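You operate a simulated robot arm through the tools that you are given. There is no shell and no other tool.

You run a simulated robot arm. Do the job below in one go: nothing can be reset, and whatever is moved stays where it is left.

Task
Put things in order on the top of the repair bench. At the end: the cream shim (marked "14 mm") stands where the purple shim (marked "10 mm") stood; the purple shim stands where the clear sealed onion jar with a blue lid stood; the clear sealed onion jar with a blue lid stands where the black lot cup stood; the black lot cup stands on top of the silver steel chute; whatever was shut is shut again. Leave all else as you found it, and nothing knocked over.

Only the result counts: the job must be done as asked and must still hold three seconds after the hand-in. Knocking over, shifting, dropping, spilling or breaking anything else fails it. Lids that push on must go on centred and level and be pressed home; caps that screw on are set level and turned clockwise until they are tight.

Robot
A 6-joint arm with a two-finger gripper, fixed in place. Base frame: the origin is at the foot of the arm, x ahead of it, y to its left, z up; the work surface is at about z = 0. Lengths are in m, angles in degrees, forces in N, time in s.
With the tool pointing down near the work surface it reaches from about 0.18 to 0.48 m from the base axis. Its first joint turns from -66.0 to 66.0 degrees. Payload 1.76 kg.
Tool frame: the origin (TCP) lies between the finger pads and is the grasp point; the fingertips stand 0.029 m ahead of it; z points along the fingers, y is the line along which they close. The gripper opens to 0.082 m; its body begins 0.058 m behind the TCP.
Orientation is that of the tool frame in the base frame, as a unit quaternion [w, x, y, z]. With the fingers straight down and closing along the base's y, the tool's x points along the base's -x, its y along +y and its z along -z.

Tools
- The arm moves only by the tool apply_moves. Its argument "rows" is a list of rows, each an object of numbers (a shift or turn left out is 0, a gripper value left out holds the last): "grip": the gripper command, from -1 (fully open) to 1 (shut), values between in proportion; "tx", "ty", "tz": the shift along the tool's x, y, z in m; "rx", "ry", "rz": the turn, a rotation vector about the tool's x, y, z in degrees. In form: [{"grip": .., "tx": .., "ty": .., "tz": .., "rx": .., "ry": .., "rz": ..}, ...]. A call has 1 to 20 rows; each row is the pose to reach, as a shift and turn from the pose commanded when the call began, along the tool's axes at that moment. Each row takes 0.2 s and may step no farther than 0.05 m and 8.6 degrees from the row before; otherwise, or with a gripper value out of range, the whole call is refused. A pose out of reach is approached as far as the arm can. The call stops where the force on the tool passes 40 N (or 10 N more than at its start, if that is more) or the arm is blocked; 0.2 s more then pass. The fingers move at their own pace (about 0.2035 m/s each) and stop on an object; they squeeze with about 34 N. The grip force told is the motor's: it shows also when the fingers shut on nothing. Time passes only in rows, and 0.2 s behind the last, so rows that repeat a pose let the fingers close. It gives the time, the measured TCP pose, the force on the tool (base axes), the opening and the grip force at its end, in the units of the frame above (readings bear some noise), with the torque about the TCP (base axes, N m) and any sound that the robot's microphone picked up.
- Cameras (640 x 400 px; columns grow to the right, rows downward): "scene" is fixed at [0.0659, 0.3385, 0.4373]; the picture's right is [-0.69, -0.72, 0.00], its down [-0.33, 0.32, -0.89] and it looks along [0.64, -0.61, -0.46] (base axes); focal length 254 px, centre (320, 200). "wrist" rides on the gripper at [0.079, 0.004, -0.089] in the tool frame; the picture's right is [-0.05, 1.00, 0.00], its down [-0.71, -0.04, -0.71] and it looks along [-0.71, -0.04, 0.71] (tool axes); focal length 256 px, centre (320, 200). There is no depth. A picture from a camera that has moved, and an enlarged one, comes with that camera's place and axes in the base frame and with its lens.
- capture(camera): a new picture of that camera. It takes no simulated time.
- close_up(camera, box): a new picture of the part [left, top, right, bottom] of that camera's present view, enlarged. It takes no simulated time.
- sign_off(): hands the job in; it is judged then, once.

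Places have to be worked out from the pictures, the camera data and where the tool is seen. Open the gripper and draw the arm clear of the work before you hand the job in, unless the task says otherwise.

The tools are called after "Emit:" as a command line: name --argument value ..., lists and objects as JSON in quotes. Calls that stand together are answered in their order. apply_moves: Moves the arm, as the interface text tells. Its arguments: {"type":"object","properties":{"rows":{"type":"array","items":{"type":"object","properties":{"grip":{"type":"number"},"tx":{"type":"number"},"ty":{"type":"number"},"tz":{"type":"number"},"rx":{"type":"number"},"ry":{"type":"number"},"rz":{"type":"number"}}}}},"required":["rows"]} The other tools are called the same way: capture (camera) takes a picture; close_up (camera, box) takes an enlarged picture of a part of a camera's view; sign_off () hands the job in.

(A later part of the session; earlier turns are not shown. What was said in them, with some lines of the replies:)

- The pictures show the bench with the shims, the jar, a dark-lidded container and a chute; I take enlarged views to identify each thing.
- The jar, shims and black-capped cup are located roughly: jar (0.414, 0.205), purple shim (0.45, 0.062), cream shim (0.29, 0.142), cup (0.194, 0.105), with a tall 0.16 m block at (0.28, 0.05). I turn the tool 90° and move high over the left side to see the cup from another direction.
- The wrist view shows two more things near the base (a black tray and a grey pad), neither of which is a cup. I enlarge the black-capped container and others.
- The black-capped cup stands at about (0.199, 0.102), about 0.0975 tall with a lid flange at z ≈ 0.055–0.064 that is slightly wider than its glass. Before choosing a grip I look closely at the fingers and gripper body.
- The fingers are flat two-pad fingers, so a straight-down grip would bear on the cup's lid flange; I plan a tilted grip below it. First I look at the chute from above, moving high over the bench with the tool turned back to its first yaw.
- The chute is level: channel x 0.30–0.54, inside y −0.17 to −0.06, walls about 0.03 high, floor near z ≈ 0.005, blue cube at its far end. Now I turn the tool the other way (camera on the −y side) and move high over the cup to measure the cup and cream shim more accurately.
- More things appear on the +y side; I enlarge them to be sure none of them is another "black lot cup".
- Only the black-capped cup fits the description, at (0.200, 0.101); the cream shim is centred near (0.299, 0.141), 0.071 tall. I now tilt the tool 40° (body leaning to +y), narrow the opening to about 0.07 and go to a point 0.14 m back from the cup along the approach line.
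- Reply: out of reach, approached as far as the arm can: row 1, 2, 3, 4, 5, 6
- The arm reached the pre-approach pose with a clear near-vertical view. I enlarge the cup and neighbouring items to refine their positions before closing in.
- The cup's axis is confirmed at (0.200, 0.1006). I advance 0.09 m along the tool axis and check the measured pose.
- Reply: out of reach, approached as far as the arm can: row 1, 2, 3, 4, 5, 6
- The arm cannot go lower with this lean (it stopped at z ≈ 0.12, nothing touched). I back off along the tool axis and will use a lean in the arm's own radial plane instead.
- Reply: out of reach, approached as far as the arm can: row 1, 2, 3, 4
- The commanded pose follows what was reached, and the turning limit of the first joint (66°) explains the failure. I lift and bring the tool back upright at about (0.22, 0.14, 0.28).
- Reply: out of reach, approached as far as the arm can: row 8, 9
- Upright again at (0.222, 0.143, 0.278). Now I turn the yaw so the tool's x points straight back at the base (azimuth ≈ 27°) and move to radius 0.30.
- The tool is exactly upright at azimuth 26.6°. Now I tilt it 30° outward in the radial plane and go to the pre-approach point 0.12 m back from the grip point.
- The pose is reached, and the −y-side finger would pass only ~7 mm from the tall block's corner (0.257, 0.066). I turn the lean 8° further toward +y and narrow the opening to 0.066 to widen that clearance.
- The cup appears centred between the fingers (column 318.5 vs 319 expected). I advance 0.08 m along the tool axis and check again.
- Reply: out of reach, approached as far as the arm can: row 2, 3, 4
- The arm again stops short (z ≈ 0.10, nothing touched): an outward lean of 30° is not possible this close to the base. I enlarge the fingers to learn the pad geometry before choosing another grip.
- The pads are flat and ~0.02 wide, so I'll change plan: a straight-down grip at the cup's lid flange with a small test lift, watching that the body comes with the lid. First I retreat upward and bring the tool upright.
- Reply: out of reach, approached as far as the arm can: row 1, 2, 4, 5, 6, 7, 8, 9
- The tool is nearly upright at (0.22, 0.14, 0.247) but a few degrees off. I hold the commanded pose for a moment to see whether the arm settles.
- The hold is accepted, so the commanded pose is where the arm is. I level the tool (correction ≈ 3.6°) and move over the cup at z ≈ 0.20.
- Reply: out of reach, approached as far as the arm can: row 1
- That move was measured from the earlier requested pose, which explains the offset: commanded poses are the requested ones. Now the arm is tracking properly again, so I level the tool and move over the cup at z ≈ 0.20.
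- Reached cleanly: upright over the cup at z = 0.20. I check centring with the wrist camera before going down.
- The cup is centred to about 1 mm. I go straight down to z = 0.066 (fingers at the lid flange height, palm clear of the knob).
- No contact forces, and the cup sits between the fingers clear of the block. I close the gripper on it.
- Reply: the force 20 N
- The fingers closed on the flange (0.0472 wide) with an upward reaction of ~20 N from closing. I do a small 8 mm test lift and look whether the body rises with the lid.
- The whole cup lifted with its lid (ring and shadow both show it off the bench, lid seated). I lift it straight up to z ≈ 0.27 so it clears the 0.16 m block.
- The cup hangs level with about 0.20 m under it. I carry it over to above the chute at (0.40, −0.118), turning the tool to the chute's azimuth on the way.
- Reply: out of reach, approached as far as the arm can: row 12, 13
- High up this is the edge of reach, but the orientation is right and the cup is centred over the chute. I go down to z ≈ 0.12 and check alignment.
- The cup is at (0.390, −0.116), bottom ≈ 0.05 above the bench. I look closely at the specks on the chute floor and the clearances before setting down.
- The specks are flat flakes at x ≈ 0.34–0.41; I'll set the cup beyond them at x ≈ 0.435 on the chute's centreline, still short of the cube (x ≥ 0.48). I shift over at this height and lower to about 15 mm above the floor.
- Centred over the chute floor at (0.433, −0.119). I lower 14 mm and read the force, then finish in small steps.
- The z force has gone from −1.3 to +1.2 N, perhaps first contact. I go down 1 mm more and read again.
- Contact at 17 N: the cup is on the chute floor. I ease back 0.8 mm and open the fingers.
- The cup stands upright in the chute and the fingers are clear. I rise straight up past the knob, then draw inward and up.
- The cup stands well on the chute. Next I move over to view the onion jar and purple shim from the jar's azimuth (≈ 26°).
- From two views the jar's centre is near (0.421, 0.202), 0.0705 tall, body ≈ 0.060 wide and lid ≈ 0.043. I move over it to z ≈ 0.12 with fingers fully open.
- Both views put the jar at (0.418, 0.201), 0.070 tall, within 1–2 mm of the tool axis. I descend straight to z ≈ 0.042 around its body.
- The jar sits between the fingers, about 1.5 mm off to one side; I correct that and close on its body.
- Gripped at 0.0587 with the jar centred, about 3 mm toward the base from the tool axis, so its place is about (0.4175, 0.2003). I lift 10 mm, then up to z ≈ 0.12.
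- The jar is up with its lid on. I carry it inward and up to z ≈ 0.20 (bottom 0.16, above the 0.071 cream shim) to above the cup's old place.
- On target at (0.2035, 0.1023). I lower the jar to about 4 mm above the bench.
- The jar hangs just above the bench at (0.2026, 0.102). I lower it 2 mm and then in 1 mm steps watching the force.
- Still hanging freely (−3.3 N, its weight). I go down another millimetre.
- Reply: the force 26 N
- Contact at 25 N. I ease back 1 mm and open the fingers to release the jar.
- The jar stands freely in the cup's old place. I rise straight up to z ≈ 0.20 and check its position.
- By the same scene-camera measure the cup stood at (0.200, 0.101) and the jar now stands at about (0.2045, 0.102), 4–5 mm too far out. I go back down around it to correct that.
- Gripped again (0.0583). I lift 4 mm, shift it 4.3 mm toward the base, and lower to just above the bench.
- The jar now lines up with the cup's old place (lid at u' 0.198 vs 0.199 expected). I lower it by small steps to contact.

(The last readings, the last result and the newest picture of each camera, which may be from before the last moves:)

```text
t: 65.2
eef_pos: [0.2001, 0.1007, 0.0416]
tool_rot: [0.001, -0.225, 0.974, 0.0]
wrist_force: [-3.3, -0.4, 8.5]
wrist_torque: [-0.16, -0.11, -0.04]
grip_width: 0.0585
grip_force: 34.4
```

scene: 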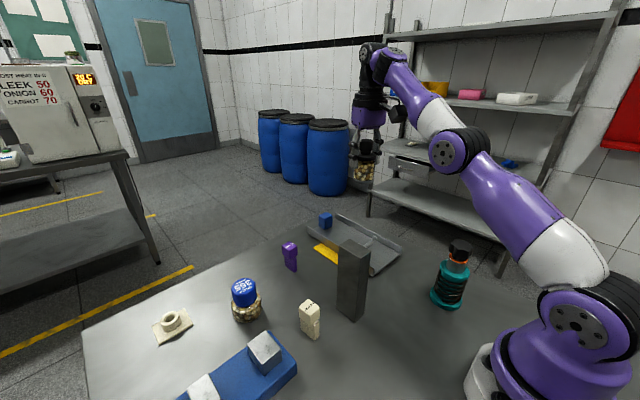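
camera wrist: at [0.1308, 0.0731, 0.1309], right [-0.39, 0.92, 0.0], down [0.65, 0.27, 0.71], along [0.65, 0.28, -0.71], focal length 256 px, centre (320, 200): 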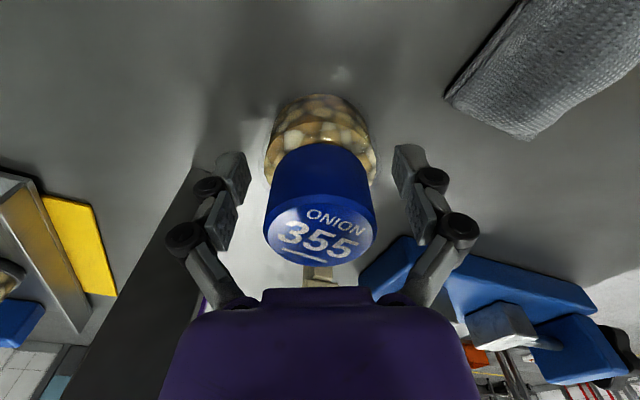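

Contact at 8.5 N, so the jar is on the bench. I open the fingers to release it and rise straight up.

Emit:
apply_moves --rows '[{"grip": -0.5}, {"grip": -0.75}, {"grip": -0.8}, {"grip": -0.8}, {"tz": -0.02}, {"tz": -0.04}, {"tz": -0.065}, {"tz": -0.09}, {"tz": -0.12}, {"tz": -0.15}, {"tz": -0.17}, {"tz": -0.17}]'

Emit:
close_up --camera "scene" --box '[300, 270, 440, 380]'

Emit:
close_up --camera "wrist" --box '[200, 0, 440, 200]'

```text
t: 67.8
eef_pos: [0.2008, 0.1009, 0.2119]
tool_rot: [0.002, -0.225, 0.974, 0.0]
wrist_force: [0.9, -0.1, -0.1]
wrist_torque: [-0.01, 0.01, -0.02]
grip_width: 0.0738
grip_force: 0.0
```

```text
3.64 times, centred on (370, 325) of scene
camera zoom: at [0.0659, 0.3385, 0.4373], right [-0.69, -0.72, 0.0], down [-0.33, 0.32, -0.89], along [0.64, -0.61, -0.46], focal length 923 px, centre (138, -254)
```

zoom: 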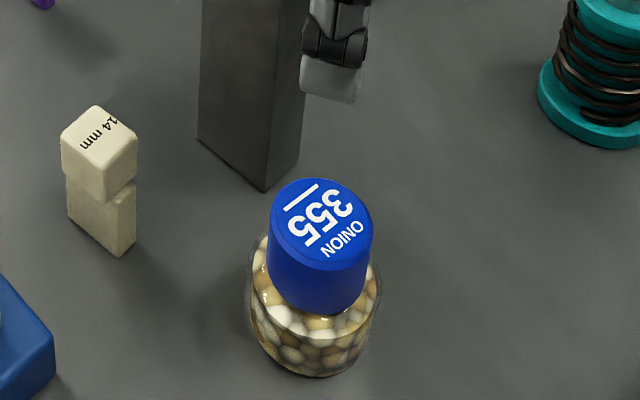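

```text
2.00 times, centred on (320, 100) of wrist
camera zoom: at [0.1268, 0.0721, 0.3017], right [-0.39, 0.92, 0.0], down [0.65, 0.27, 0.71], along [0.65, 0.28, -0.71], focal length 512 px, centre (320, 400)
```

zoom: 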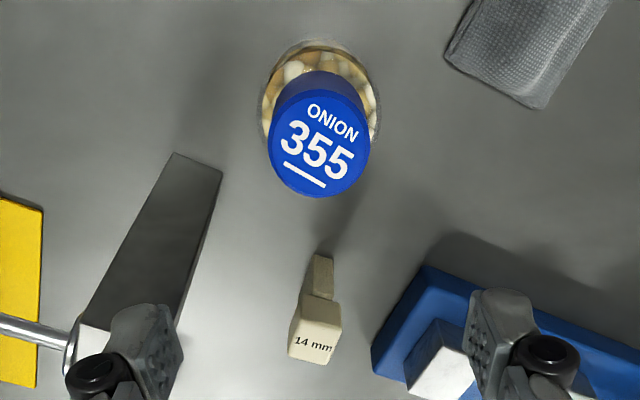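

The jar now stands within about a millimetre of the cup's old place. Next I raise the arm, open fully and move to view the purple shim from its azimuth (≈ 8°).

Emit:
apply_moves --rows '[{"grip": -1, "tz": -0.02}, {"tx": -0.0185, "ty": -0.0188, "tz": -0.038, "rz": 3}, {"tx": -0.0369, "ty": -0.0376, "tz": -0.038, "rz": 6}, {"tx": -0.0554, "ty": -0.0565, "tz": -0.038, "rz": 9}, {"tx": -0.0738, "ty": -0.0753, "tz": -0.038, "rz": 12}, {"tx": -0.0923, "ty": -0.0941, "tz": -0.038, "rz": 15}, {"tx": -0.1107, "ty": -0.1129, "tz": -0.038, "rz": 18}, {"tx": -0.1107, "ty": -0.1129, "tz": -0.038, "rz": 18}]'

Emit:
capture --camera "wrist"

Emit:
close_up --camera "wrist" --box '[260, 80, 380, 180]'

Emit:
close_up --camera "scene" --box '[260, 225, 320, 285]'

```text
t: 69.6
eef_pos: [0.3498, 0.0486, 0.2498]
tool_rot: [0.0, -0.069, 0.998, 0.0]
wrist_force: [-0.1, -0.4, 0.1]
wrist_torque: [0.02, 0.02, -0.02]
grip_width: 0.082
grip_force: 0.1
```

```text
taken
camera wrist: at [0.2708, 0.0428, 0.3394], right [-0.09, 1.0, 0.0], down [0.7, 0.06, 0.71], along [0.71, 0.06, -0.71], focal length 256 px, centre (320, 200)
```

wrist: 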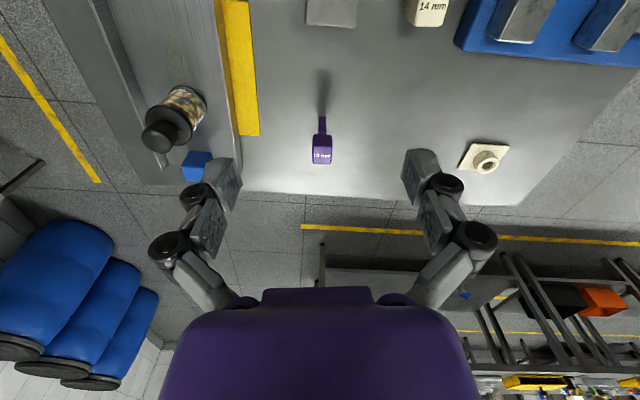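

```text
4.00 times, centred on (320, 130) of wrist
camera zoom: at [0.2708, 0.0428, 0.3394], right [-0.09, 1.0, 0.0], down [0.7, 0.06, 0.71], along [0.71, 0.06, -0.71], focal length 1024 px, centre (320, 480)
```

zoom: 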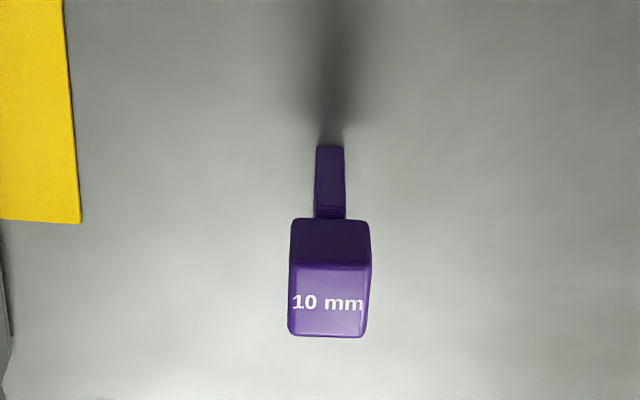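

```text
6.67 times, centred on (290, 255) of scene
camera zoom: at [0.0659, 0.3385, 0.4373], right [-0.69, -0.72, 0.0], down [-0.33, 0.32, -0.89], along [0.64, -0.61, -0.46], focal length 1692 px, centre (520, -167)
```

zoom: 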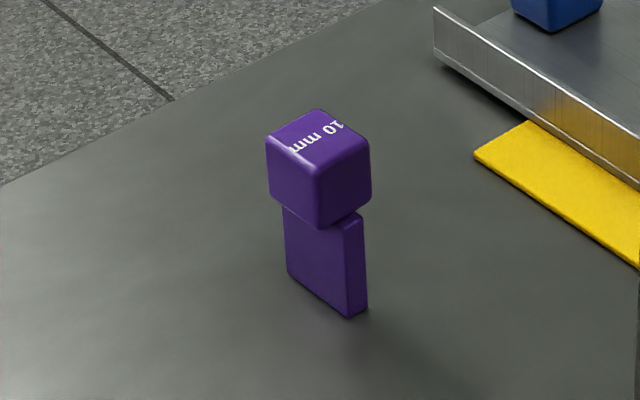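

The purple shim's centre is about (0.460, 0.061), yaw ≈ 3°, head ≈ 0.025 wide in y, top at z = 0.070. I move above it to z ≈ 0.13 with the tool turned to 3° and the opening at 0.055.

Emit:
apply_moves --rows '[{"grip": -0.34, "tx": -0.0184, "ty": -0.0005, "tz": 0.02, "rz": 0.8}, {"tx": -0.0369, "ty": -0.001, "tz": 0.04, "rz": 1.6}, {"tx": -0.0553, "ty": -0.0015, "tz": 0.06, "rz": 2.5}, {"tx": -0.0737, "ty": -0.002, "tz": 0.08, "rz": 3.3}, {"tx": -0.0922, "ty": -0.0025, "tz": 0.1, "rz": 4.1}, {"tx": -0.1106, "ty": -0.003, "tz": 0.12, "rz": 4.9}, {"tx": -0.1106, "ty": -0.003, "tz": 0.12, "rz": 4.9}]'

Emit:
capture --camera "wrist"

Emit:
close_up --camera "wrist" --box '[240, 60, 400, 200]'

```text
t: 71.2
eef_pos: [0.4591, 0.0612, 0.127]
tool_rot: [0.0, -0.026, 1.0, 0.0]
wrist_force: [0.2, 0.3, 0.2]
wrist_torque: [0.0, 0.02, -0.02]
grip_width: 0.0549
grip_force: 0.1
```

```text
taken
camera wrist: at [0.38, 0.0623, 0.2163], right [0.0, 1.0, 0.0], down [0.71, 0.0, 0.71], along [0.71, 0.0, -0.71], focal length 256 px, centre (320, 200)
```

wrist: 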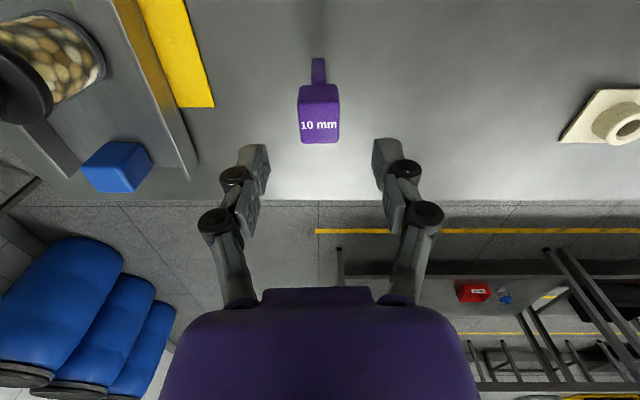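

```text
2.86 times, centred on (320, 130) of wrist
camera zoom: at [0.38, 0.0623, 0.2163], right [0.0, 1.0, 0.0], down [0.71, 0.0, 0.71], along [0.71, 0.0, -0.71], focal length 731 px, centre (320, 400)
```

zoom: 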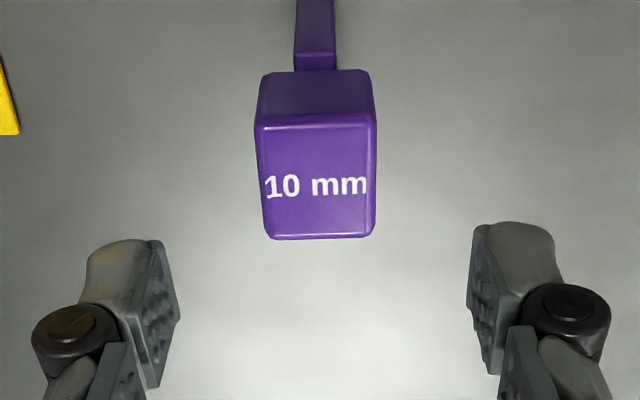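

The shim's head is within half a millimetre of the tool axis, yaw ≈ 2.7°. I descend to z ≈ 0.058 around the head.

Emit:
apply_moves --rows '[{"tz": 0.02}, {"tz": 0.04}, {"tz": 0.06}, {"tz": 0.07}, {"tz": 0.07}]'

Emit:
capture --camera "wrist"

Emit:
close_up --camera "scene" --box '[230, 190, 350, 290]'

```text
t: 72.4
eef_pos: [0.4596, 0.0601, 0.0595]
tool_rot: [0.0, -0.027, 1.0, 0.0]
wrist_force: [-0.1, 0.3, -0.3]
wrist_torque: [-0.02, 0.02, 0.02]
grip_width: 0.055
grip_force: 0.0
```

```text
taken
camera wrist: at [0.38, 0.0612, 0.1485], right [0.0, 1.0, 0.0], down [0.71, 0.0, 0.71], along [0.71, 0.0, -0.71], focal length 256 px, centre (320, 200)
```

wrist: 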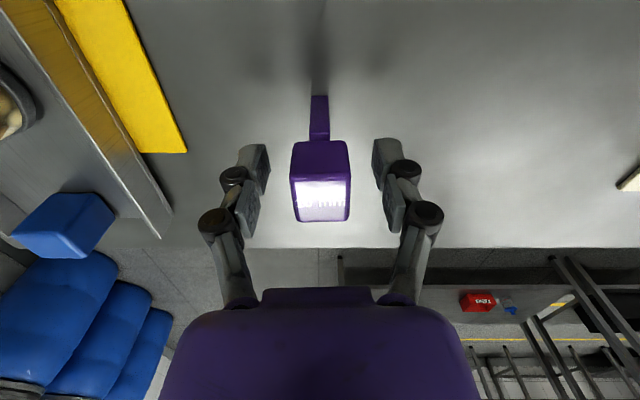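

```text
4.00 times, centred on (290, 240) of scene
camera zoom: at [0.0659, 0.3385, 0.4373], right [-0.69, -0.72, 0.0], down [-0.33, 0.32, -0.89], along [0.64, -0.61, -0.46], focal length 1015 px, centre (440, 40)
```

zoom: 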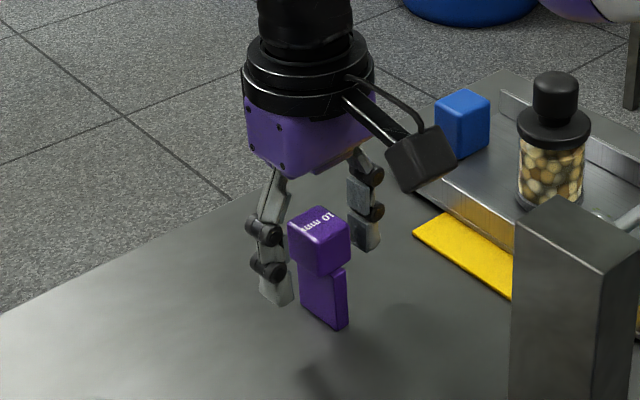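

The head is centred between the pads. I close on it.

Emit:
apply_moves --rows '[{"grip": 0.2}, {"grip": 0.7}, {"grip": 0.7}, {"grip": 0.7}]'

Emit:
capture --camera "wrist"

```text
t: 73.4
eef_pos: [0.4605, 0.0591, 0.0592]
tool_rot: [0.001, -0.027, 1.0, 0.001]
wrist_force: [1.4, 1.0, 3.1]
wrist_torque: [-0.01, 0.01, 0.0]
grip_width: 0.0244
grip_force: 34.2
```

```text
taken
camera wrist: at [0.38, 0.0612, 0.1489], right [0.0, 1.0, 0.0], down [0.71, 0.0, 0.71], along [0.71, 0.0, -0.71], focal length 256 px, centre (320, 200)
```

wrist: 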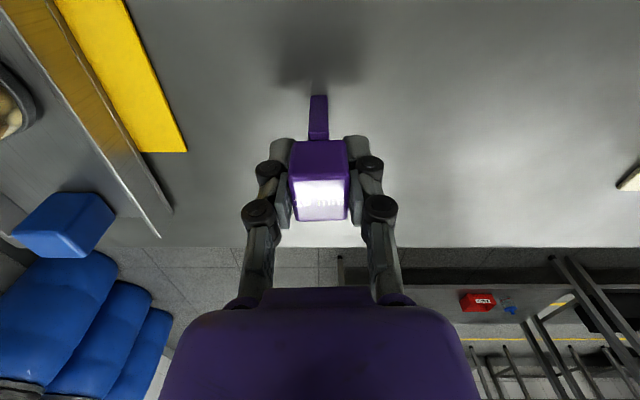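

Gripped (0.0244 wide). I lift it 0.08 m and carry it over to the jar's old place at (0.418, 0.2015), keeping its orientation.

Emit:
apply_moves --rows '[{"tz": -0.005}, {"tz": -0.02}, {"tz": -0.04}, {"tz": -0.06}, {"tz": -0.08}, {"tx": 0.005, "ty": 0.021, "tz": -0.08}, {"tx": 0.0118, "ty": 0.05, "tz": -0.08}, {"tx": 0.0189, "ty": 0.08, "tz": -0.08}, {"tx": 0.026, "ty": 0.11, "tz": -0.08}, {"tx": 0.0312, "ty": 0.132, "tz": -0.08}, {"tx": 0.0336, "ty": 0.1421, "tz": -0.08}, {"tx": 0.0336, "ty": 0.1421, "tz": -0.08}]'

Emit:
capture --camera "wrist"

Emit:
close_up --camera "scene" --box '[160, 200, 340, 340]'

```text
t: 76.0
eef_pos: [0.4175, 0.1993, 0.1405]
tool_rot: [0.0, -0.027, 1.0, -0.001]
wrist_force: [0.1, -1.0, -0.4]
wrist_torque: [0.0, 0.01, 0.01]
grip_width: 0.0245
grip_force: 34.3
```

```text
taken
camera wrist: at [0.338, 0.2013, 0.2305], right [0.0, 1.0, 0.0], down [0.71, 0.0, 0.71], along [0.71, 0.0, -0.71], focal length 256 px, centre (320, 200)
```

wrist: 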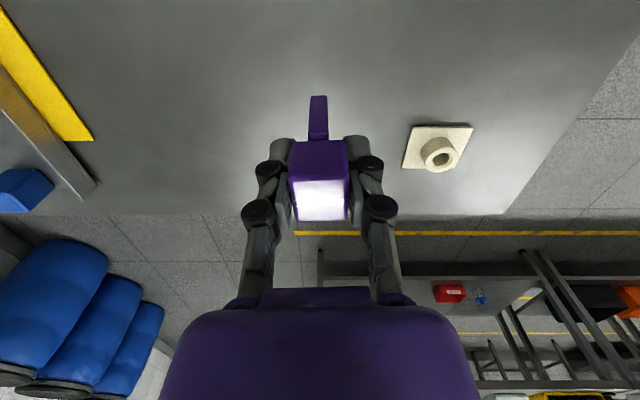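

```text
2.86 times, centred on (250, 270) of scene
camera zoom: at [0.0659, 0.3385, 0.4373], right [-0.69, -0.72, 0.0], down [-0.33, 0.32, -0.89], along [0.64, -0.61, -0.46], focal length 725 px, centre (520, 0)
```

zoom: 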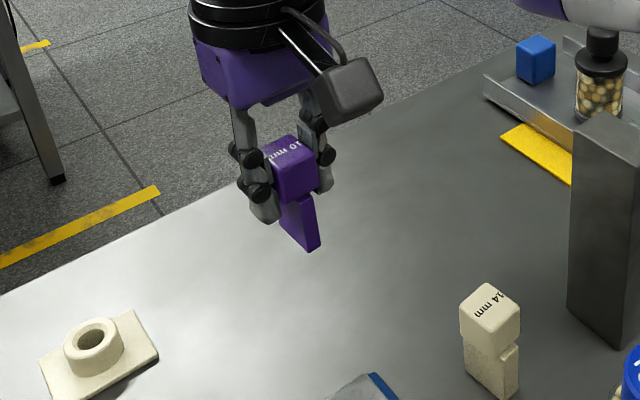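

At (0.417, 0.2005) above the jar's old place. I lower to about 3 mm above the bench.

Emit:
apply_moves --rows '[{"tz": 0.02}, {"tz": 0.04}, {"tz": 0.06}, {"tz": 0.07}, {"tz": 0.077}, {"tz": 0.077}]'

Emit:
close_up --camera "scene" --box '[180, 220, 320, 340]'

```text
t: 77.4
eef_pos: [0.4157, 0.1994, 0.062]
tool_rot: [0.0, -0.027, 1.0, 0.0]
wrist_force: [0.0, 0.0, -0.4]
wrist_torque: [0.0, -0.01, -0.02]
grip_width: 0.0245
grip_force: 33.7
```

```text
3.33 times, centred on (250, 280) of scene
camera zoom: at [0.0659, 0.3385, 0.4373], right [-0.69, -0.72, 0.0], down [-0.33, 0.32, -0.89], along [0.64, -0.61, -0.46], focal length 846 px, centre (553, -67)
```

zoom: 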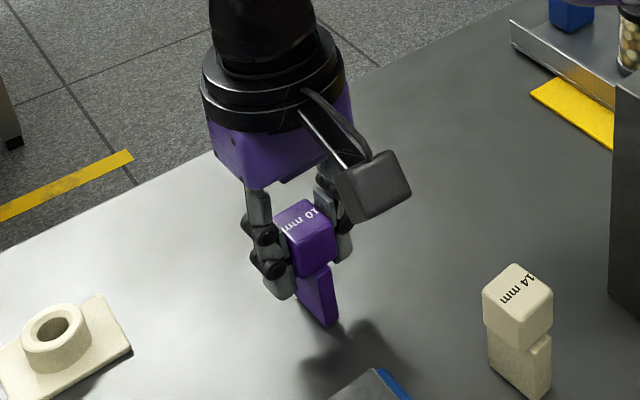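

By the scene camera the shim is about 3 mm short of the jar's old centre. I shift it by (2, 2) mm and lower 2 mm more.

Emit:
apply_moves --rows '[{"tx": -0.0021, "ty": 0.0021}, {"tx": -0.0021, "ty": 0.0021, "tz": 0.001}, {"tx": -0.0021, "ty": 0.0021, "tz": 0.002}, {"tx": -0.0021, "ty": 0.0021, "tz": 0.002}]'

```text
t: 78.4
eef_pos: [0.4186, 0.2028, 0.0607]
tool_rot: [-0.001, -0.028, 1.0, -0.001]
wrist_force: [-0.1, -0.4, 0.1]
wrist_torque: [0.0, 0.02, 0.01]
grip_width: 0.0241
grip_force: 33.7
```

Emit:
apply_moves --rows '[{"tz": 0.001}, {"tz": 0.001}]'

```text
t: 79.0
eef_pos: [0.42, 0.202, 0.0595]
tool_rot: [0.001, -0.026, 1.0, 0.001]
wrist_force: [0.0, 0.3, -1.0]
wrist_torque: [0.01, 0.03, 0.0]
grip_width: 0.0243
grip_force: 34.1
```

Still no contact (−1 N). Another millimetre down.

Emit:
apply_moves --rows '[{"tz": 0.001}, {"tz": 0.001}]'

```text
t: 79.6
eef_pos: [0.4199, 0.2031, 0.0596]
tool_rot: [0.002, -0.028, 1.0, 0.001]
wrist_force: [-4.1, -2.6, 11.4]
wrist_torque: [-0.09, 0.21, -0.01]
grip_width: 0.0244
grip_force: 33.7
```

Contact at 11 N: the shim stands on the bench. I ease back half a millimetre and open the fingers gently.

Emit:
apply_moves --rows '[{"tz": -0.0006}, {"tz": -0.0006}, {"tz": -0.0006, "grip": 0.3}, {"tz": -0.0006, "grip": 0.1}, {"tz": -0.0006, "grip": -0.15}, {"tz": -0.0006, "grip": -0.34}, {"tz": -0.0006, "grip": -0.34}]'

Emit:
capture --camera "wrist"

Emit:
close_up --camera "scene" --box '[180, 220, 320, 340]'

```text
t: 81.2
eef_pos: [0.4203, 0.2026, 0.0587]
tool_rot: [0.0, -0.027, 1.0, 0.0]
wrist_force: [-0.5, -0.2, -0.4]
wrist_torque: [-0.03, -0.02, -0.02]
grip_width: 0.0549
grip_force: 0.1
```

```text
taken
camera wrist: at [0.3397, 0.2041, 0.1491], right [0.0, 1.0, 0.0], down [0.71, 0.0, 0.71], along [0.71, 0.0, -0.71], focal length 256 px, centre (320, 200)
```

wrist: 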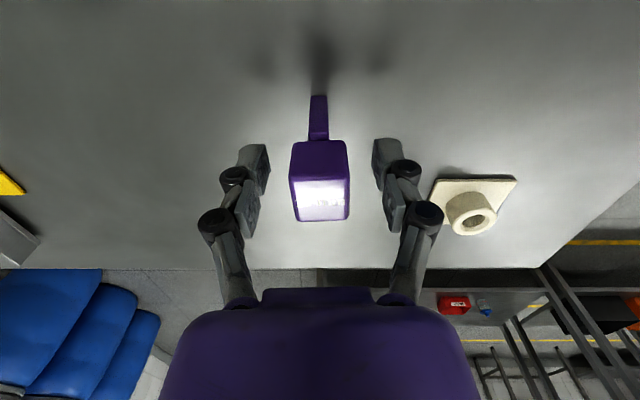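

```text
3.33 times, centred on (250, 280) of scene
camera zoom: at [0.0659, 0.3385, 0.4373], right [-0.69, -0.72, 0.0], down [-0.33, 0.32, -0.89], along [0.64, -0.61, -0.46], focal length 846 px, centre (553, -67)
```

zoom: 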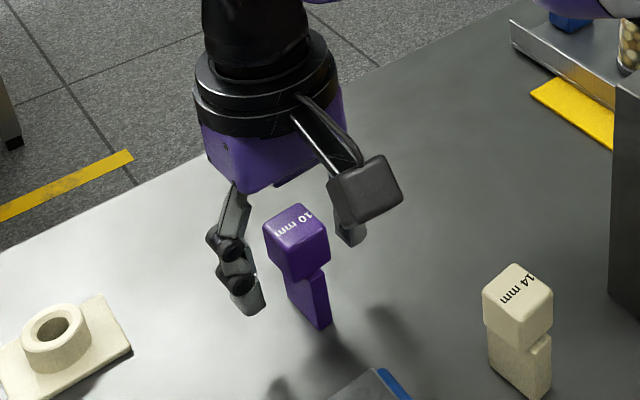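

The purple shim stands upright where the jar was. I rise, draw back and go to a viewing pose for the cream shim.

Emit:
apply_moves --rows '[{"tz": -0.02}, {"tz": -0.04}, {"tz": -0.06}, {"tz": -0.085}, {"tx": 0.0255, "ty": -0.0092, "tz": -0.1, "rz": -0.3}, {"tx": 0.051, "ty": -0.0185, "tz": -0.115, "rz": -0.6}, {"tx": 0.0766, "ty": -0.0277, "tz": -0.13, "rz": -1}, {"tx": 0.1021, "ty": -0.0369, "tz": -0.145, "rz": -1.3}, {"tx": 0.1277, "ty": -0.0462, "tz": -0.16, "rz": -1.6}, {"tx": 0.1532, "ty": -0.0554, "tz": -0.16, "rz": -2}, {"tx": 0.1532, "ty": -0.0554, "tz": -0.16, "rz": -2}]'

Emit:
capture --camera "wrist"

Emit:
close_up --camera "wrist" --box '[260, 40, 400, 160]'

Emit:
close_up --camera "scene" --box '[210, 230, 350, 350]'

```text
t: 83.6
eef_pos: [0.2771, 0.1552, 0.2417]
tool_rot: [-0.015, -0.043, 0.999, 0.012]
wrist_force: [0.9, -0.5, -0.6]
wrist_torque: [-0.02, -0.02, -0.02]
grip_width: 0.0548
grip_force: 0.1
out of reach, approached as far as the arm can: row 5, 8, 9, 10, 11
```

```text
taken
camera wrist: at [0.2, 0.1525, 0.3326], right [-0.03, 1.0, 0.02], down [0.73, 0.01, 0.69], along [0.69, 0.04, -0.73], focal length 256 px, centre (320, 200)
```

wrist: 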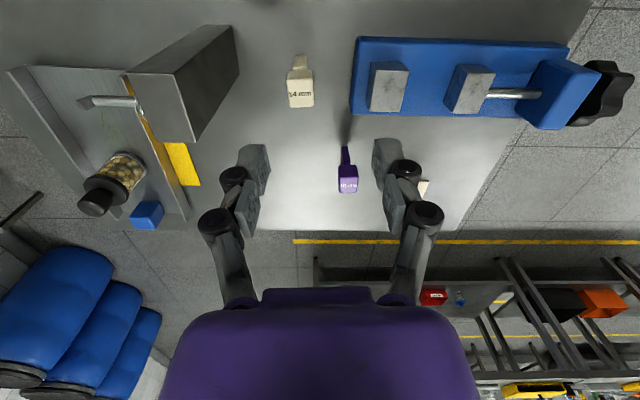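

```text
3.33 times, centred on (330, 100) of wrist
camera zoom: at [0.2, 0.1525, 0.3326], right [-0.03, 1.0, 0.02], down [0.73, 0.01, 0.69], along [0.69, 0.04, -0.73], focal length 853 px, centre (287, 533)
```

zoom: 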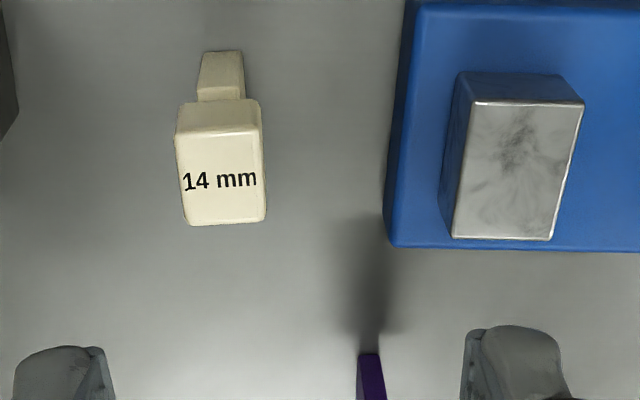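

```text
3.33 times, centred on (280, 290) of scene
camera zoom: at [0.0659, 0.3385, 0.4373], right [-0.69, -0.72, 0.0], down [-0.33, 0.32, -0.89], along [0.64, -0.61, -0.46], focal length 846 px, centre (453, -100)
```

zoom: 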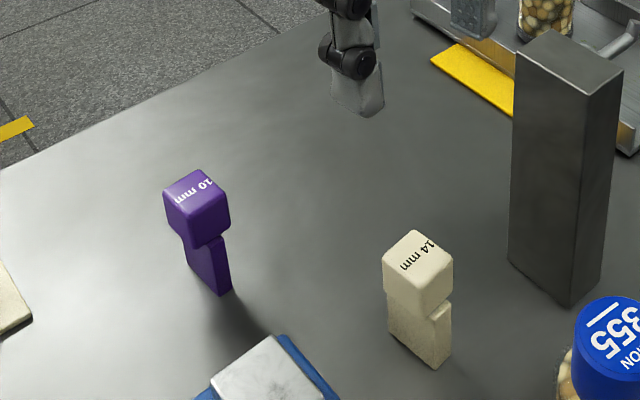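

The cream shim's head centre is about (0.2985, 0.142), yaw ≈ 4.5°, top at 0.07; the arm's pose is slightly off target again. I move toward a point above the cream shim at z ≈ 0.13 and check where the tool really is.

Emit:
apply_moves --rows '[{"tx": -0.0059, "tz": 0.015}, {"tx": -0.0118, "tz": 0.03}, {"tx": -0.0176, "tz": 0.045}, {"tx": -0.0235, "tz": 0.06}, {"tx": -0.0294, "ty": 0.0006, "tz": 0.075}, {"tx": -0.0294, "ty": 0.0006, "tz": 0.089}, {"tx": -0.0294, "ty": 0.0006, "tz": 0.089}]'

Emit:
capture --camera "wrist"

Emit:
capture --camera "scene"

```text
t: 85.2
eef_pos: [0.299, 0.1406, 0.1304]
tool_rot: [0.002, -0.043, 0.999, 0.0]
wrist_force: [-0.1, -0.6, -0.2]
wrist_torque: [0.0, -0.01, -0.01]
grip_width: 0.0547
grip_force: 0.0
out of reach, approached as far as the arm can: row 1, 2, 3
```

```text
taken
camera wrist: at [0.2191, 0.1392, 0.22], right [-0.04, 1.0, 0.0], down [0.71, 0.02, 0.71], along [0.71, 0.03, -0.71], focal length 256 px, centre (320, 200)
```

wrist: 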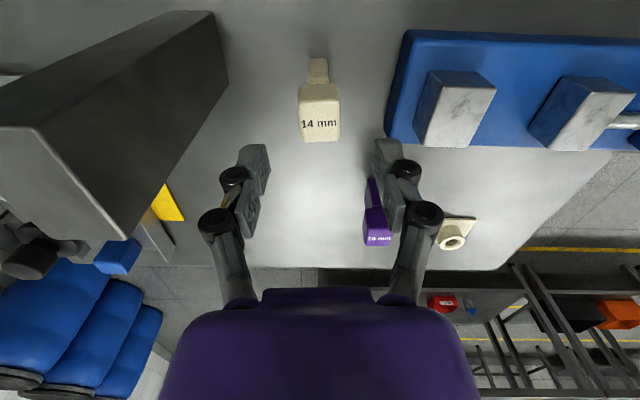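

```text
taken
```

scene: 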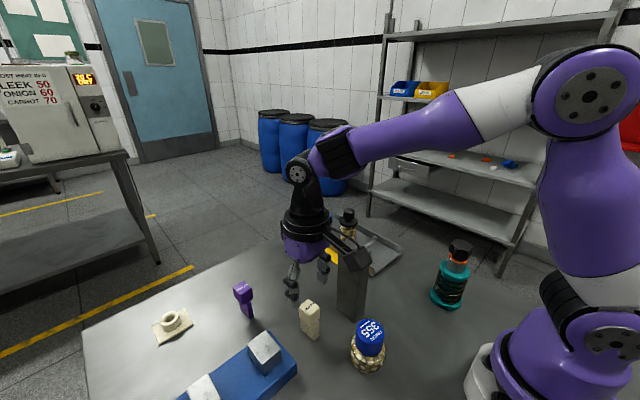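

The arm is now properly above the cream shim at (0.299, 0.1406, 0.130). I check the alignment closely.

Emit:
close_up --camera "wrist" --box '[240, 40, 400, 180]'

Emit:
close_up --camera "scene" --box '[260, 200, 400, 340]'

```text
2.86 times, centred on (320, 110) of wrist
camera zoom: at [0.2191, 0.1392, 0.22], right [-0.04, 1.0, 0.0], down [0.71, 0.02, 0.71], along [0.71, 0.03, -0.71], focal length 731 px, centre (320, 457)
```

zoom: 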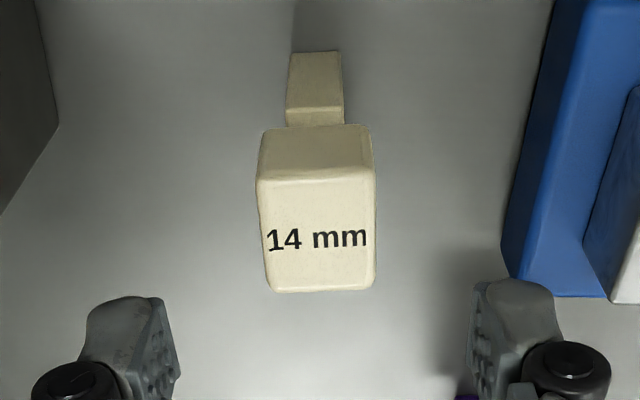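

```text
2.86 times, centred on (330, 270) of scene
camera zoom: at [0.0659, 0.3385, 0.4373], right [-0.69, -0.72, 0.0], down [-0.33, 0.32, -0.89], along [0.64, -0.61, -0.46], focal length 725 px, centre (291, 0)
```

zoom: 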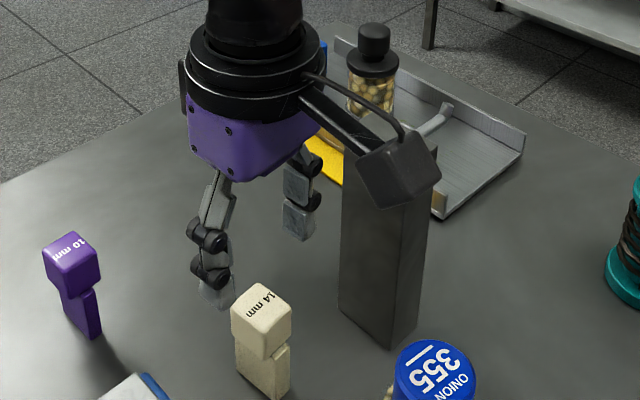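

The cream shim sits in the same relation to the tool as the purple one did. I descend to z ≈ 0.059 around its head and close.

Emit:
apply_moves --rows '[{"tz": 0.02}, {"tz": 0.04}, {"tz": 0.06}, {"tz": 0.0715}, {"tz": 0.0715}]'

Emit:
capture --camera "wrist"

```text
t: 86.4
eef_pos: [0.2993, 0.1415, 0.0569]
tool_rot: [0.0, -0.045, 0.999, 0.001]
wrist_force: [-0.2, 0.0, 0.0]
wrist_torque: [0.01, -0.04, 0.03]
grip_width: 0.0552
grip_force: 0.0
```

```text
taken
camera wrist: at [0.2192, 0.1402, 0.1471], right [-0.04, 1.0, 0.0], down [0.71, 0.02, 0.71], along [0.71, 0.03, -0.71], focal length 256 px, centre (320, 200)
```

wrist: 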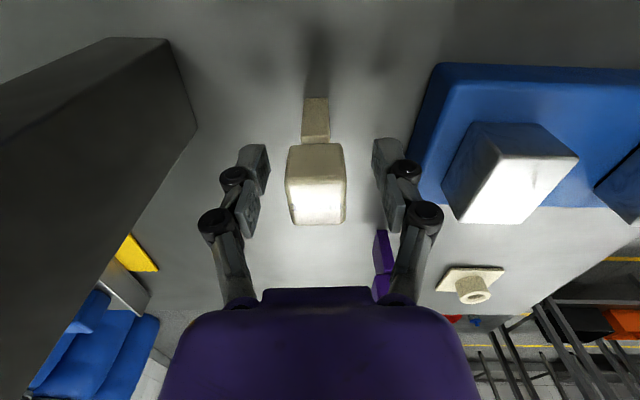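

The head is about 2 mm to one side; I shift by that and close the fingers.

Emit:
apply_moves --rows '[{"ty": -0.0018}, {"ty": -0.0018, "grip": 0.2}, {"ty": -0.0018, "grip": 0.7}, {"ty": -0.0018, "grip": 0.7}, {"ty": -0.0018, "grip": 0.7}]'

Emit:
capture --camera "wrist"

```text
t: 87.6
eef_pos: [0.3005, 0.1394, 0.0585]
tool_rot: [0.0, -0.043, 0.999, 0.001]
wrist_force: [-0.8, -0.9, 3.8]
wrist_torque: [-0.01, -0.01, -0.01]
grip_width: 0.0242
grip_force: 33.7
```

```text
taken
camera wrist: at [0.2194, 0.1381, 0.1478], right [-0.03, 1.0, 0.0], down [0.71, 0.02, 0.71], along [0.71, 0.03, -0.71], focal length 256 px, centre (320, 200)
```

wrist: 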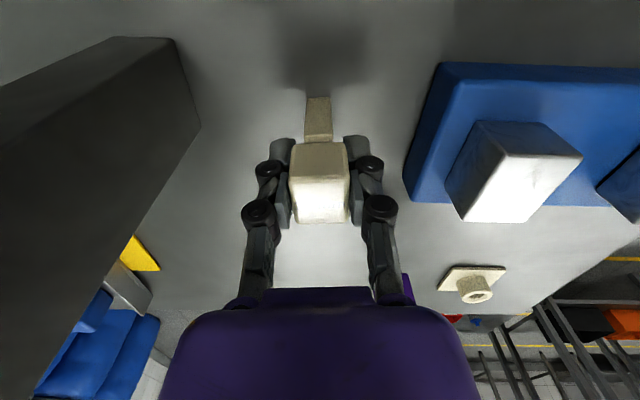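

Gripped (0.0242 wide). I lift it 0.08 m and carry it to the purple shim's old place at about (0.459, 0.061), turning 1.9° to match.

Emit:
apply_moves --rows '[{"tz": -0.005}, {"tz": -0.02}, {"tz": -0.04}, {"tz": -0.06}, {"tz": -0.08}, {"tx": -0.015, "ty": -0.0092, "tz": -0.08, "rz": 0.2}, {"tx": -0.0405, "ty": -0.0248, "tz": -0.08, "rz": 0.5}, {"tx": -0.066, "ty": -0.0404, "tz": -0.08, "rz": 0.8}, {"tx": -0.0915, "ty": -0.056, "tz": -0.08, "rz": 1.1}, {"tx": -0.117, "ty": -0.0716, "tz": -0.08, "rz": 1.5}, {"tx": -0.14, "ty": -0.0857, "tz": -0.08, "rz": 1.8}, {"tx": -0.1515, "ty": -0.0927, "tz": -0.08, "rz": 1.9}, {"tx": -0.1515, "ty": -0.0927, "tz": -0.08, "rz": 1.9}]'

Emit:
capture --camera "wrist"

Emit:
close_up --camera "scene" --box '[230, 190, 350, 290]'

```text
t: 90.4
eef_pos: [0.4568, 0.0615, 0.1402]
tool_rot: [0.0, -0.028, 1.0, 0.0]
wrist_force: [0.9, -0.1, 0.2]
wrist_torque: [0.0, 0.01, 0.0]
grip_width: 0.0244
grip_force: 33.9
```

```text
taken
camera wrist: at [0.3776, 0.0627, 0.2288], right [0.0, 1.0, 0.0], down [0.71, 0.0, 0.71], along [0.71, 0.0, -0.71], focal length 256 px, centre (320, 200)
```

wrist: 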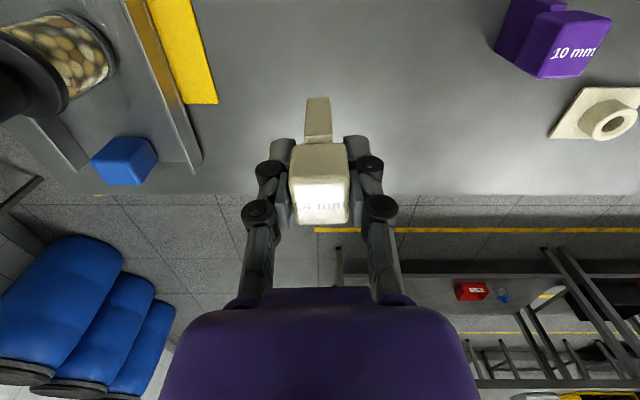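

```text
4.00 times, centred on (290, 240) of scene
camera zoom: at [0.0659, 0.3385, 0.4373], right [-0.69, -0.72, 0.0], down [-0.33, 0.32, -0.89], along [0.64, -0.61, -0.46], focal length 1015 px, centre (440, 40)
```

zoom: 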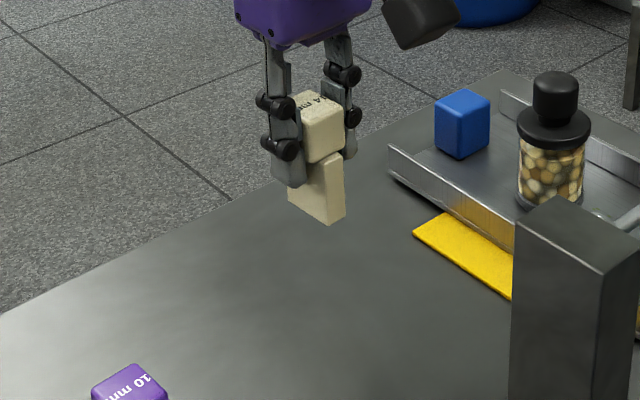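

It is about 2 mm off; I correct by (1.8, −1.7) mm while lowering to about 3 mm above the bench.

Emit:
apply_moves --rows '[{"tx": -0.0017, "ty": -0.0018, "tz": 0.02}, {"tx": -0.0017, "ty": -0.0018, "tz": 0.04}, {"tx": -0.0017, "ty": -0.0018, "tz": 0.06}, {"tx": -0.0017, "ty": -0.0018, "tz": 0.07}, {"tx": -0.0017, "ty": -0.0018, "tz": 0.077}, {"tx": -0.0017, "ty": -0.0018, "tz": 0.077}]'

Emit:
close_up --camera "scene" --box '[260, 225, 320, 285]'

```text
t: 91.8
eef_pos: [0.4585, 0.0603, 0.0611]
tool_rot: [0.0, -0.028, 1.0, 0.0]
wrist_force: [-0.1, -0.5, 0.1]
wrist_torque: [0.0, -0.01, 0.01]
grip_width: 0.0241
grip_force: 34.6
```

```text
6.67 times, centred on (290, 255) of scene
camera zoom: at [0.0659, 0.3385, 0.4373], right [-0.69, -0.72, 0.0], down [-0.33, 0.32, -0.89], along [0.64, -0.61, -0.46], focal length 1692 px, centre (520, -167)
```

zoom: 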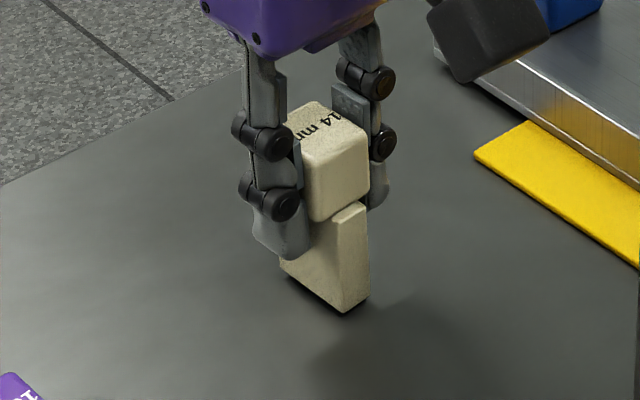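

It lines up with where the purple shim stood (edges within a few pixels). I lower by small steps to contact.

Emit:
apply_moves --rows '[{"tz": 0.001}, {"tz": 0.002}, {"tz": 0.002}]'

```text
t: 92.6
eef_pos: [0.4589, 0.0591, 0.0585]
tool_rot: [0.0, -0.026, 1.0, -0.001]
wrist_force: [0.2, 0.6, -0.6]
wrist_torque: [-0.04, 0.03, 0.01]
grip_width: 0.0241
grip_force: 33.9
```

Emit:
apply_moves --rows '[{"tz": 0.001}, {"tz": 0.001}]'

```text
t: 93.2
eef_pos: [0.4593, 0.0589, 0.0569]
tool_rot: [0.001, -0.027, 1.0, 0.0]
wrist_force: [0.0, -0.2, -1.2]
wrist_torque: [0.01, -0.03, -0.02]
grip_width: 0.0244
grip_force: 33.7
```

Still no contact (−1.2 N). Another millimetre.

Emit:
apply_moves --rows '[{"tz": 0.001}, {"tz": 0.001}]'

```text
t: 93.8
eef_pos: [0.4602, 0.0609, 0.059]
tool_rot: [0.001, -0.027, 1.0, 0.001]
wrist_force: [-3.7, -1.1, 10.3]
wrist_torque: [-0.1, 0.16, -0.03]
grip_width: 0.0239
grip_force: 33.9
```

Contact at 10 N: the cream shim stands on the bench. I ease back half a millimetre and open the fingers gently.

Emit:
apply_moves --rows '[{"tz": -0.0006}, {"tz": -0.0006}, {"tz": -0.0006, "grip": 0.3}, {"tz": -0.0006, "grip": 0.1}, {"tz": -0.0006, "grip": -0.15}, {"tz": -0.0006, "grip": -0.34}, {"tz": -0.0006, "grip": -0.34}]'

Emit:
capture --camera "wrist"

Emit:
close_up --camera "scene" --box '[260, 225, 320, 285]'

```text
t: 95.4
eef_pos: [0.4599, 0.0593, 0.0578]
tool_rot: [-0.001, -0.028, 1.0, 0.0]
wrist_force: [0.4, -0.7, 0.5]
wrist_torque: [0.0, 0.0, -0.03]
grip_width: 0.0547
grip_force: 0.0
```

```text
taken
camera wrist: at [0.3803, 0.0609, 0.1477], right [0.0, 1.0, 0.0], down [0.71, 0.0, 0.71], along [0.71, 0.0, -0.71], focal length 256 px, centre (320, 200)
```

wrist: 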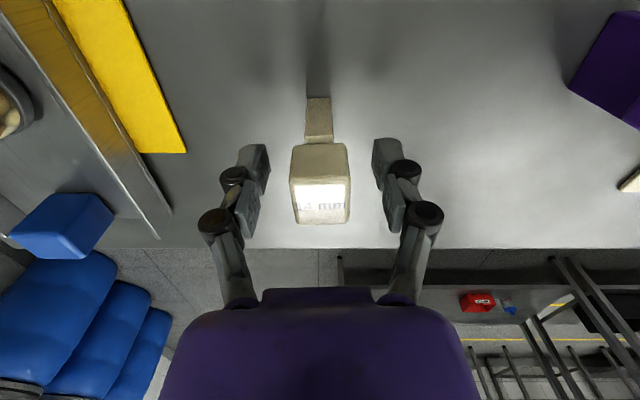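

```text
6.67 times, centred on (290, 255) of scene
camera zoom: at [0.0659, 0.3385, 0.4373], right [-0.69, -0.72, 0.0], down [-0.33, 0.32, -0.89], along [0.64, -0.61, -0.46], focal length 1692 px, centre (520, -167)
```

zoom: 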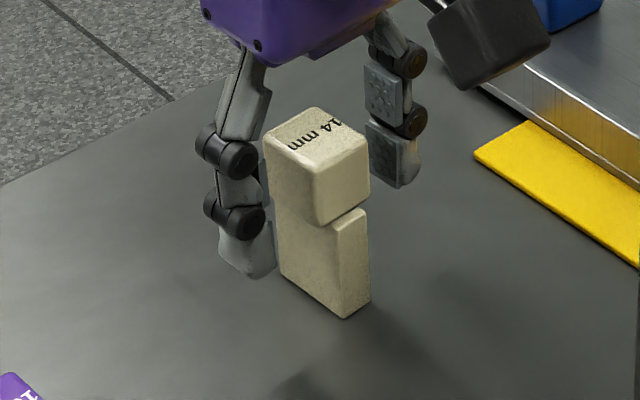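

The cream shim stands exactly where the purple one was. I rise straight up and withdraw to a high, clear pose.

Emit:
apply_moves --rows '[{"tz": -0.02}, {"tz": -0.04}, {"tz": -0.06}, {"tz": -0.085}, {"tx": 0.02, "tz": -0.11, "grip": -1}, {"tx": 0.045, "tz": -0.135}, {"tx": 0.07, "tz": -0.16}, {"tx": 0.095, "tz": -0.185}, {"tx": 0.12, "tz": -0.21}, {"tx": 0.12, "tz": -0.21}]'

Emit:
capture --camera "wrist"

Emit:
capture --camera "scene"

```text
t: 97.6
eef_pos: [0.3397, 0.0537, 0.2707]
tool_rot: [0.0, -0.028, 1.0, 0.0]
wrist_force: [-0.2, -0.8, 0.0]
wrist_torque: [-0.02, 0.0, 0.02]
grip_width: 0.0821
grip_force: 0.1
```

```text
taken
camera wrist: at [0.2607, 0.055, 0.3599], right [0.0, 1.0, 0.0], down [0.71, 0.0, 0.71], along [0.71, 0.0, -0.71], focal length 256 px, centre (320, 200)
```

wrist: 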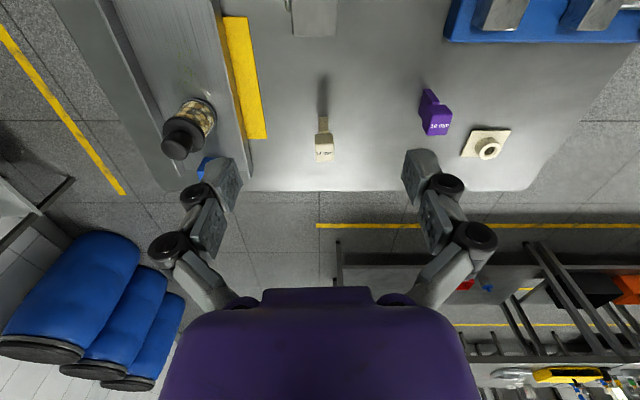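

```text
taken
```

scene: 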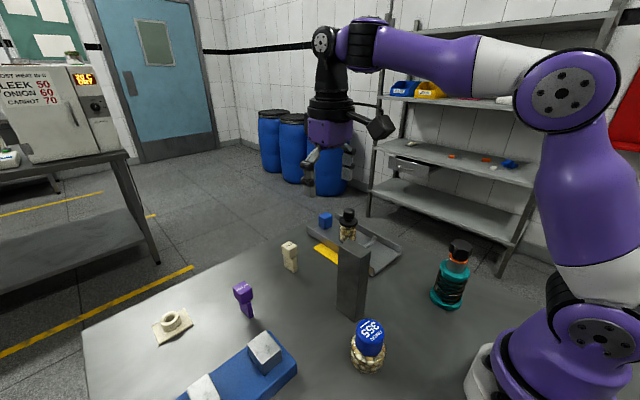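

Everything appears in place. I take final close-ups to verify the cup, chute, shims and jar against the first pictures.

Emit:
close_up --camera "scene" --box '[290, 200, 420, 290]'

Emit:
close_up --camera "scene" --box '[140, 220, 340, 400]'

Emit:
close_up --camera "scene" --box '[300, 220, 500, 400]'

```text
4.44 times, centred on (355, 245) of scene
camera zoom: at [0.0658, 0.3385, 0.4373], right [-0.69, -0.72, 0.0], down [-0.33, 0.32, -0.89], along [0.64, -0.61, -0.46], focal length 1128 px, centre (164, 0)
```

zoom: 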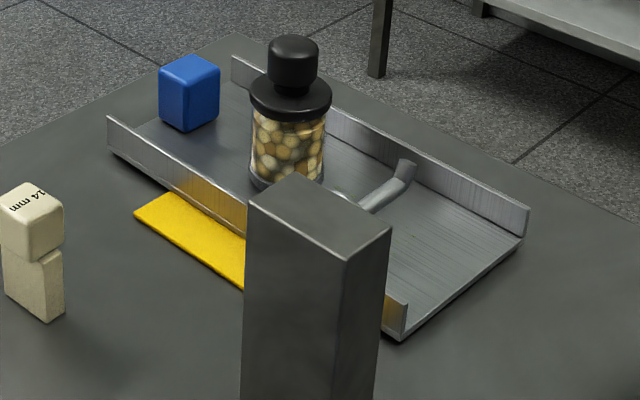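

```text
2.22 times, centred on (240, 310) of scene
camera zoom: at [0.0658, 0.3385, 0.4373], right [-0.69, -0.72, 0.0], down [-0.33, 0.32, -0.89], along [0.64, -0.61, -0.46], focal length 564 px, centre (498, -44)
```

zoom: 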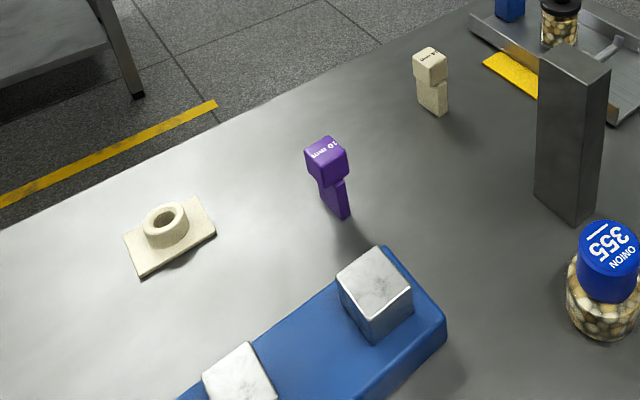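

```text
2.22 times, centred on (400, 310) of scene
camera zoom: at [0.0658, 0.3385, 0.4373], right [-0.69, -0.72, 0.0], down [-0.33, 0.32, -0.89], along [0.64, -0.61, -0.46], focal length 564 px, centre (142, -44)
```

zoom: 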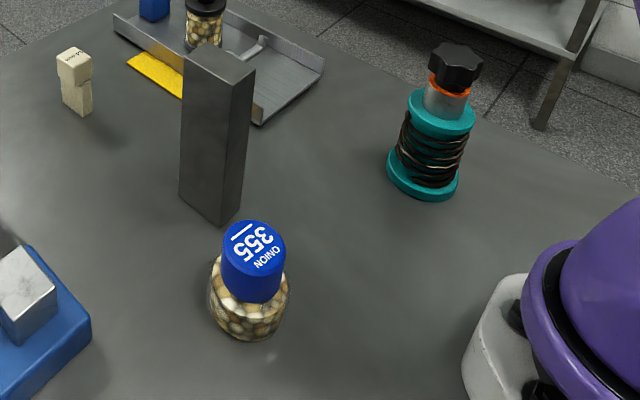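

All four items stand upright in their new places with lids on. The chute, cube, block, vise, fitting and spool match the first pictures, and the gripper is open and clear, so I hand the job in.

Emit:
sign_off

```text
The job is handed in.
```

I moved all four items, each is upright, and I've handed the job in. The result of the judging hasn't come back.

| Item | Where it stands now | How well it matches |
|---|---|---|
| Cream shim (14 mm) | where the purple shim stood | within about 1 mm |
| Purple shim (10 mm) | where the onion jar stood | within about 2 mm |
| Onion jar, blue lid | where the black lot cup stood | within about 1 mm |
| Black lot cup | on the chute floor, between the flakes lying there and the blue cube | anywhere on the chute was allowed |

- **Positions:** these come from comparing scene-camera pictures before and after. The jar first landed about 4–5 mm off, so I picked it up again and corrected it.
- **Which cup:** I took the clear container with the black lid and knob to be the black lot cup. It was the only thing on the bench that fitted.
- **Lids:** nothing was opened. I lifted the cup by its lid rim because the arm couldn't reach lower on it. The lid stayed seated, and the jar's lid is on too.
- **Everything else:** the chute, cube, tall block, vise, fitting and spool look the same as in the first pictures. I saw no contact with any of them apart from setting the cup on the chute.

The arm ended with the gripper open and clear of the bench.
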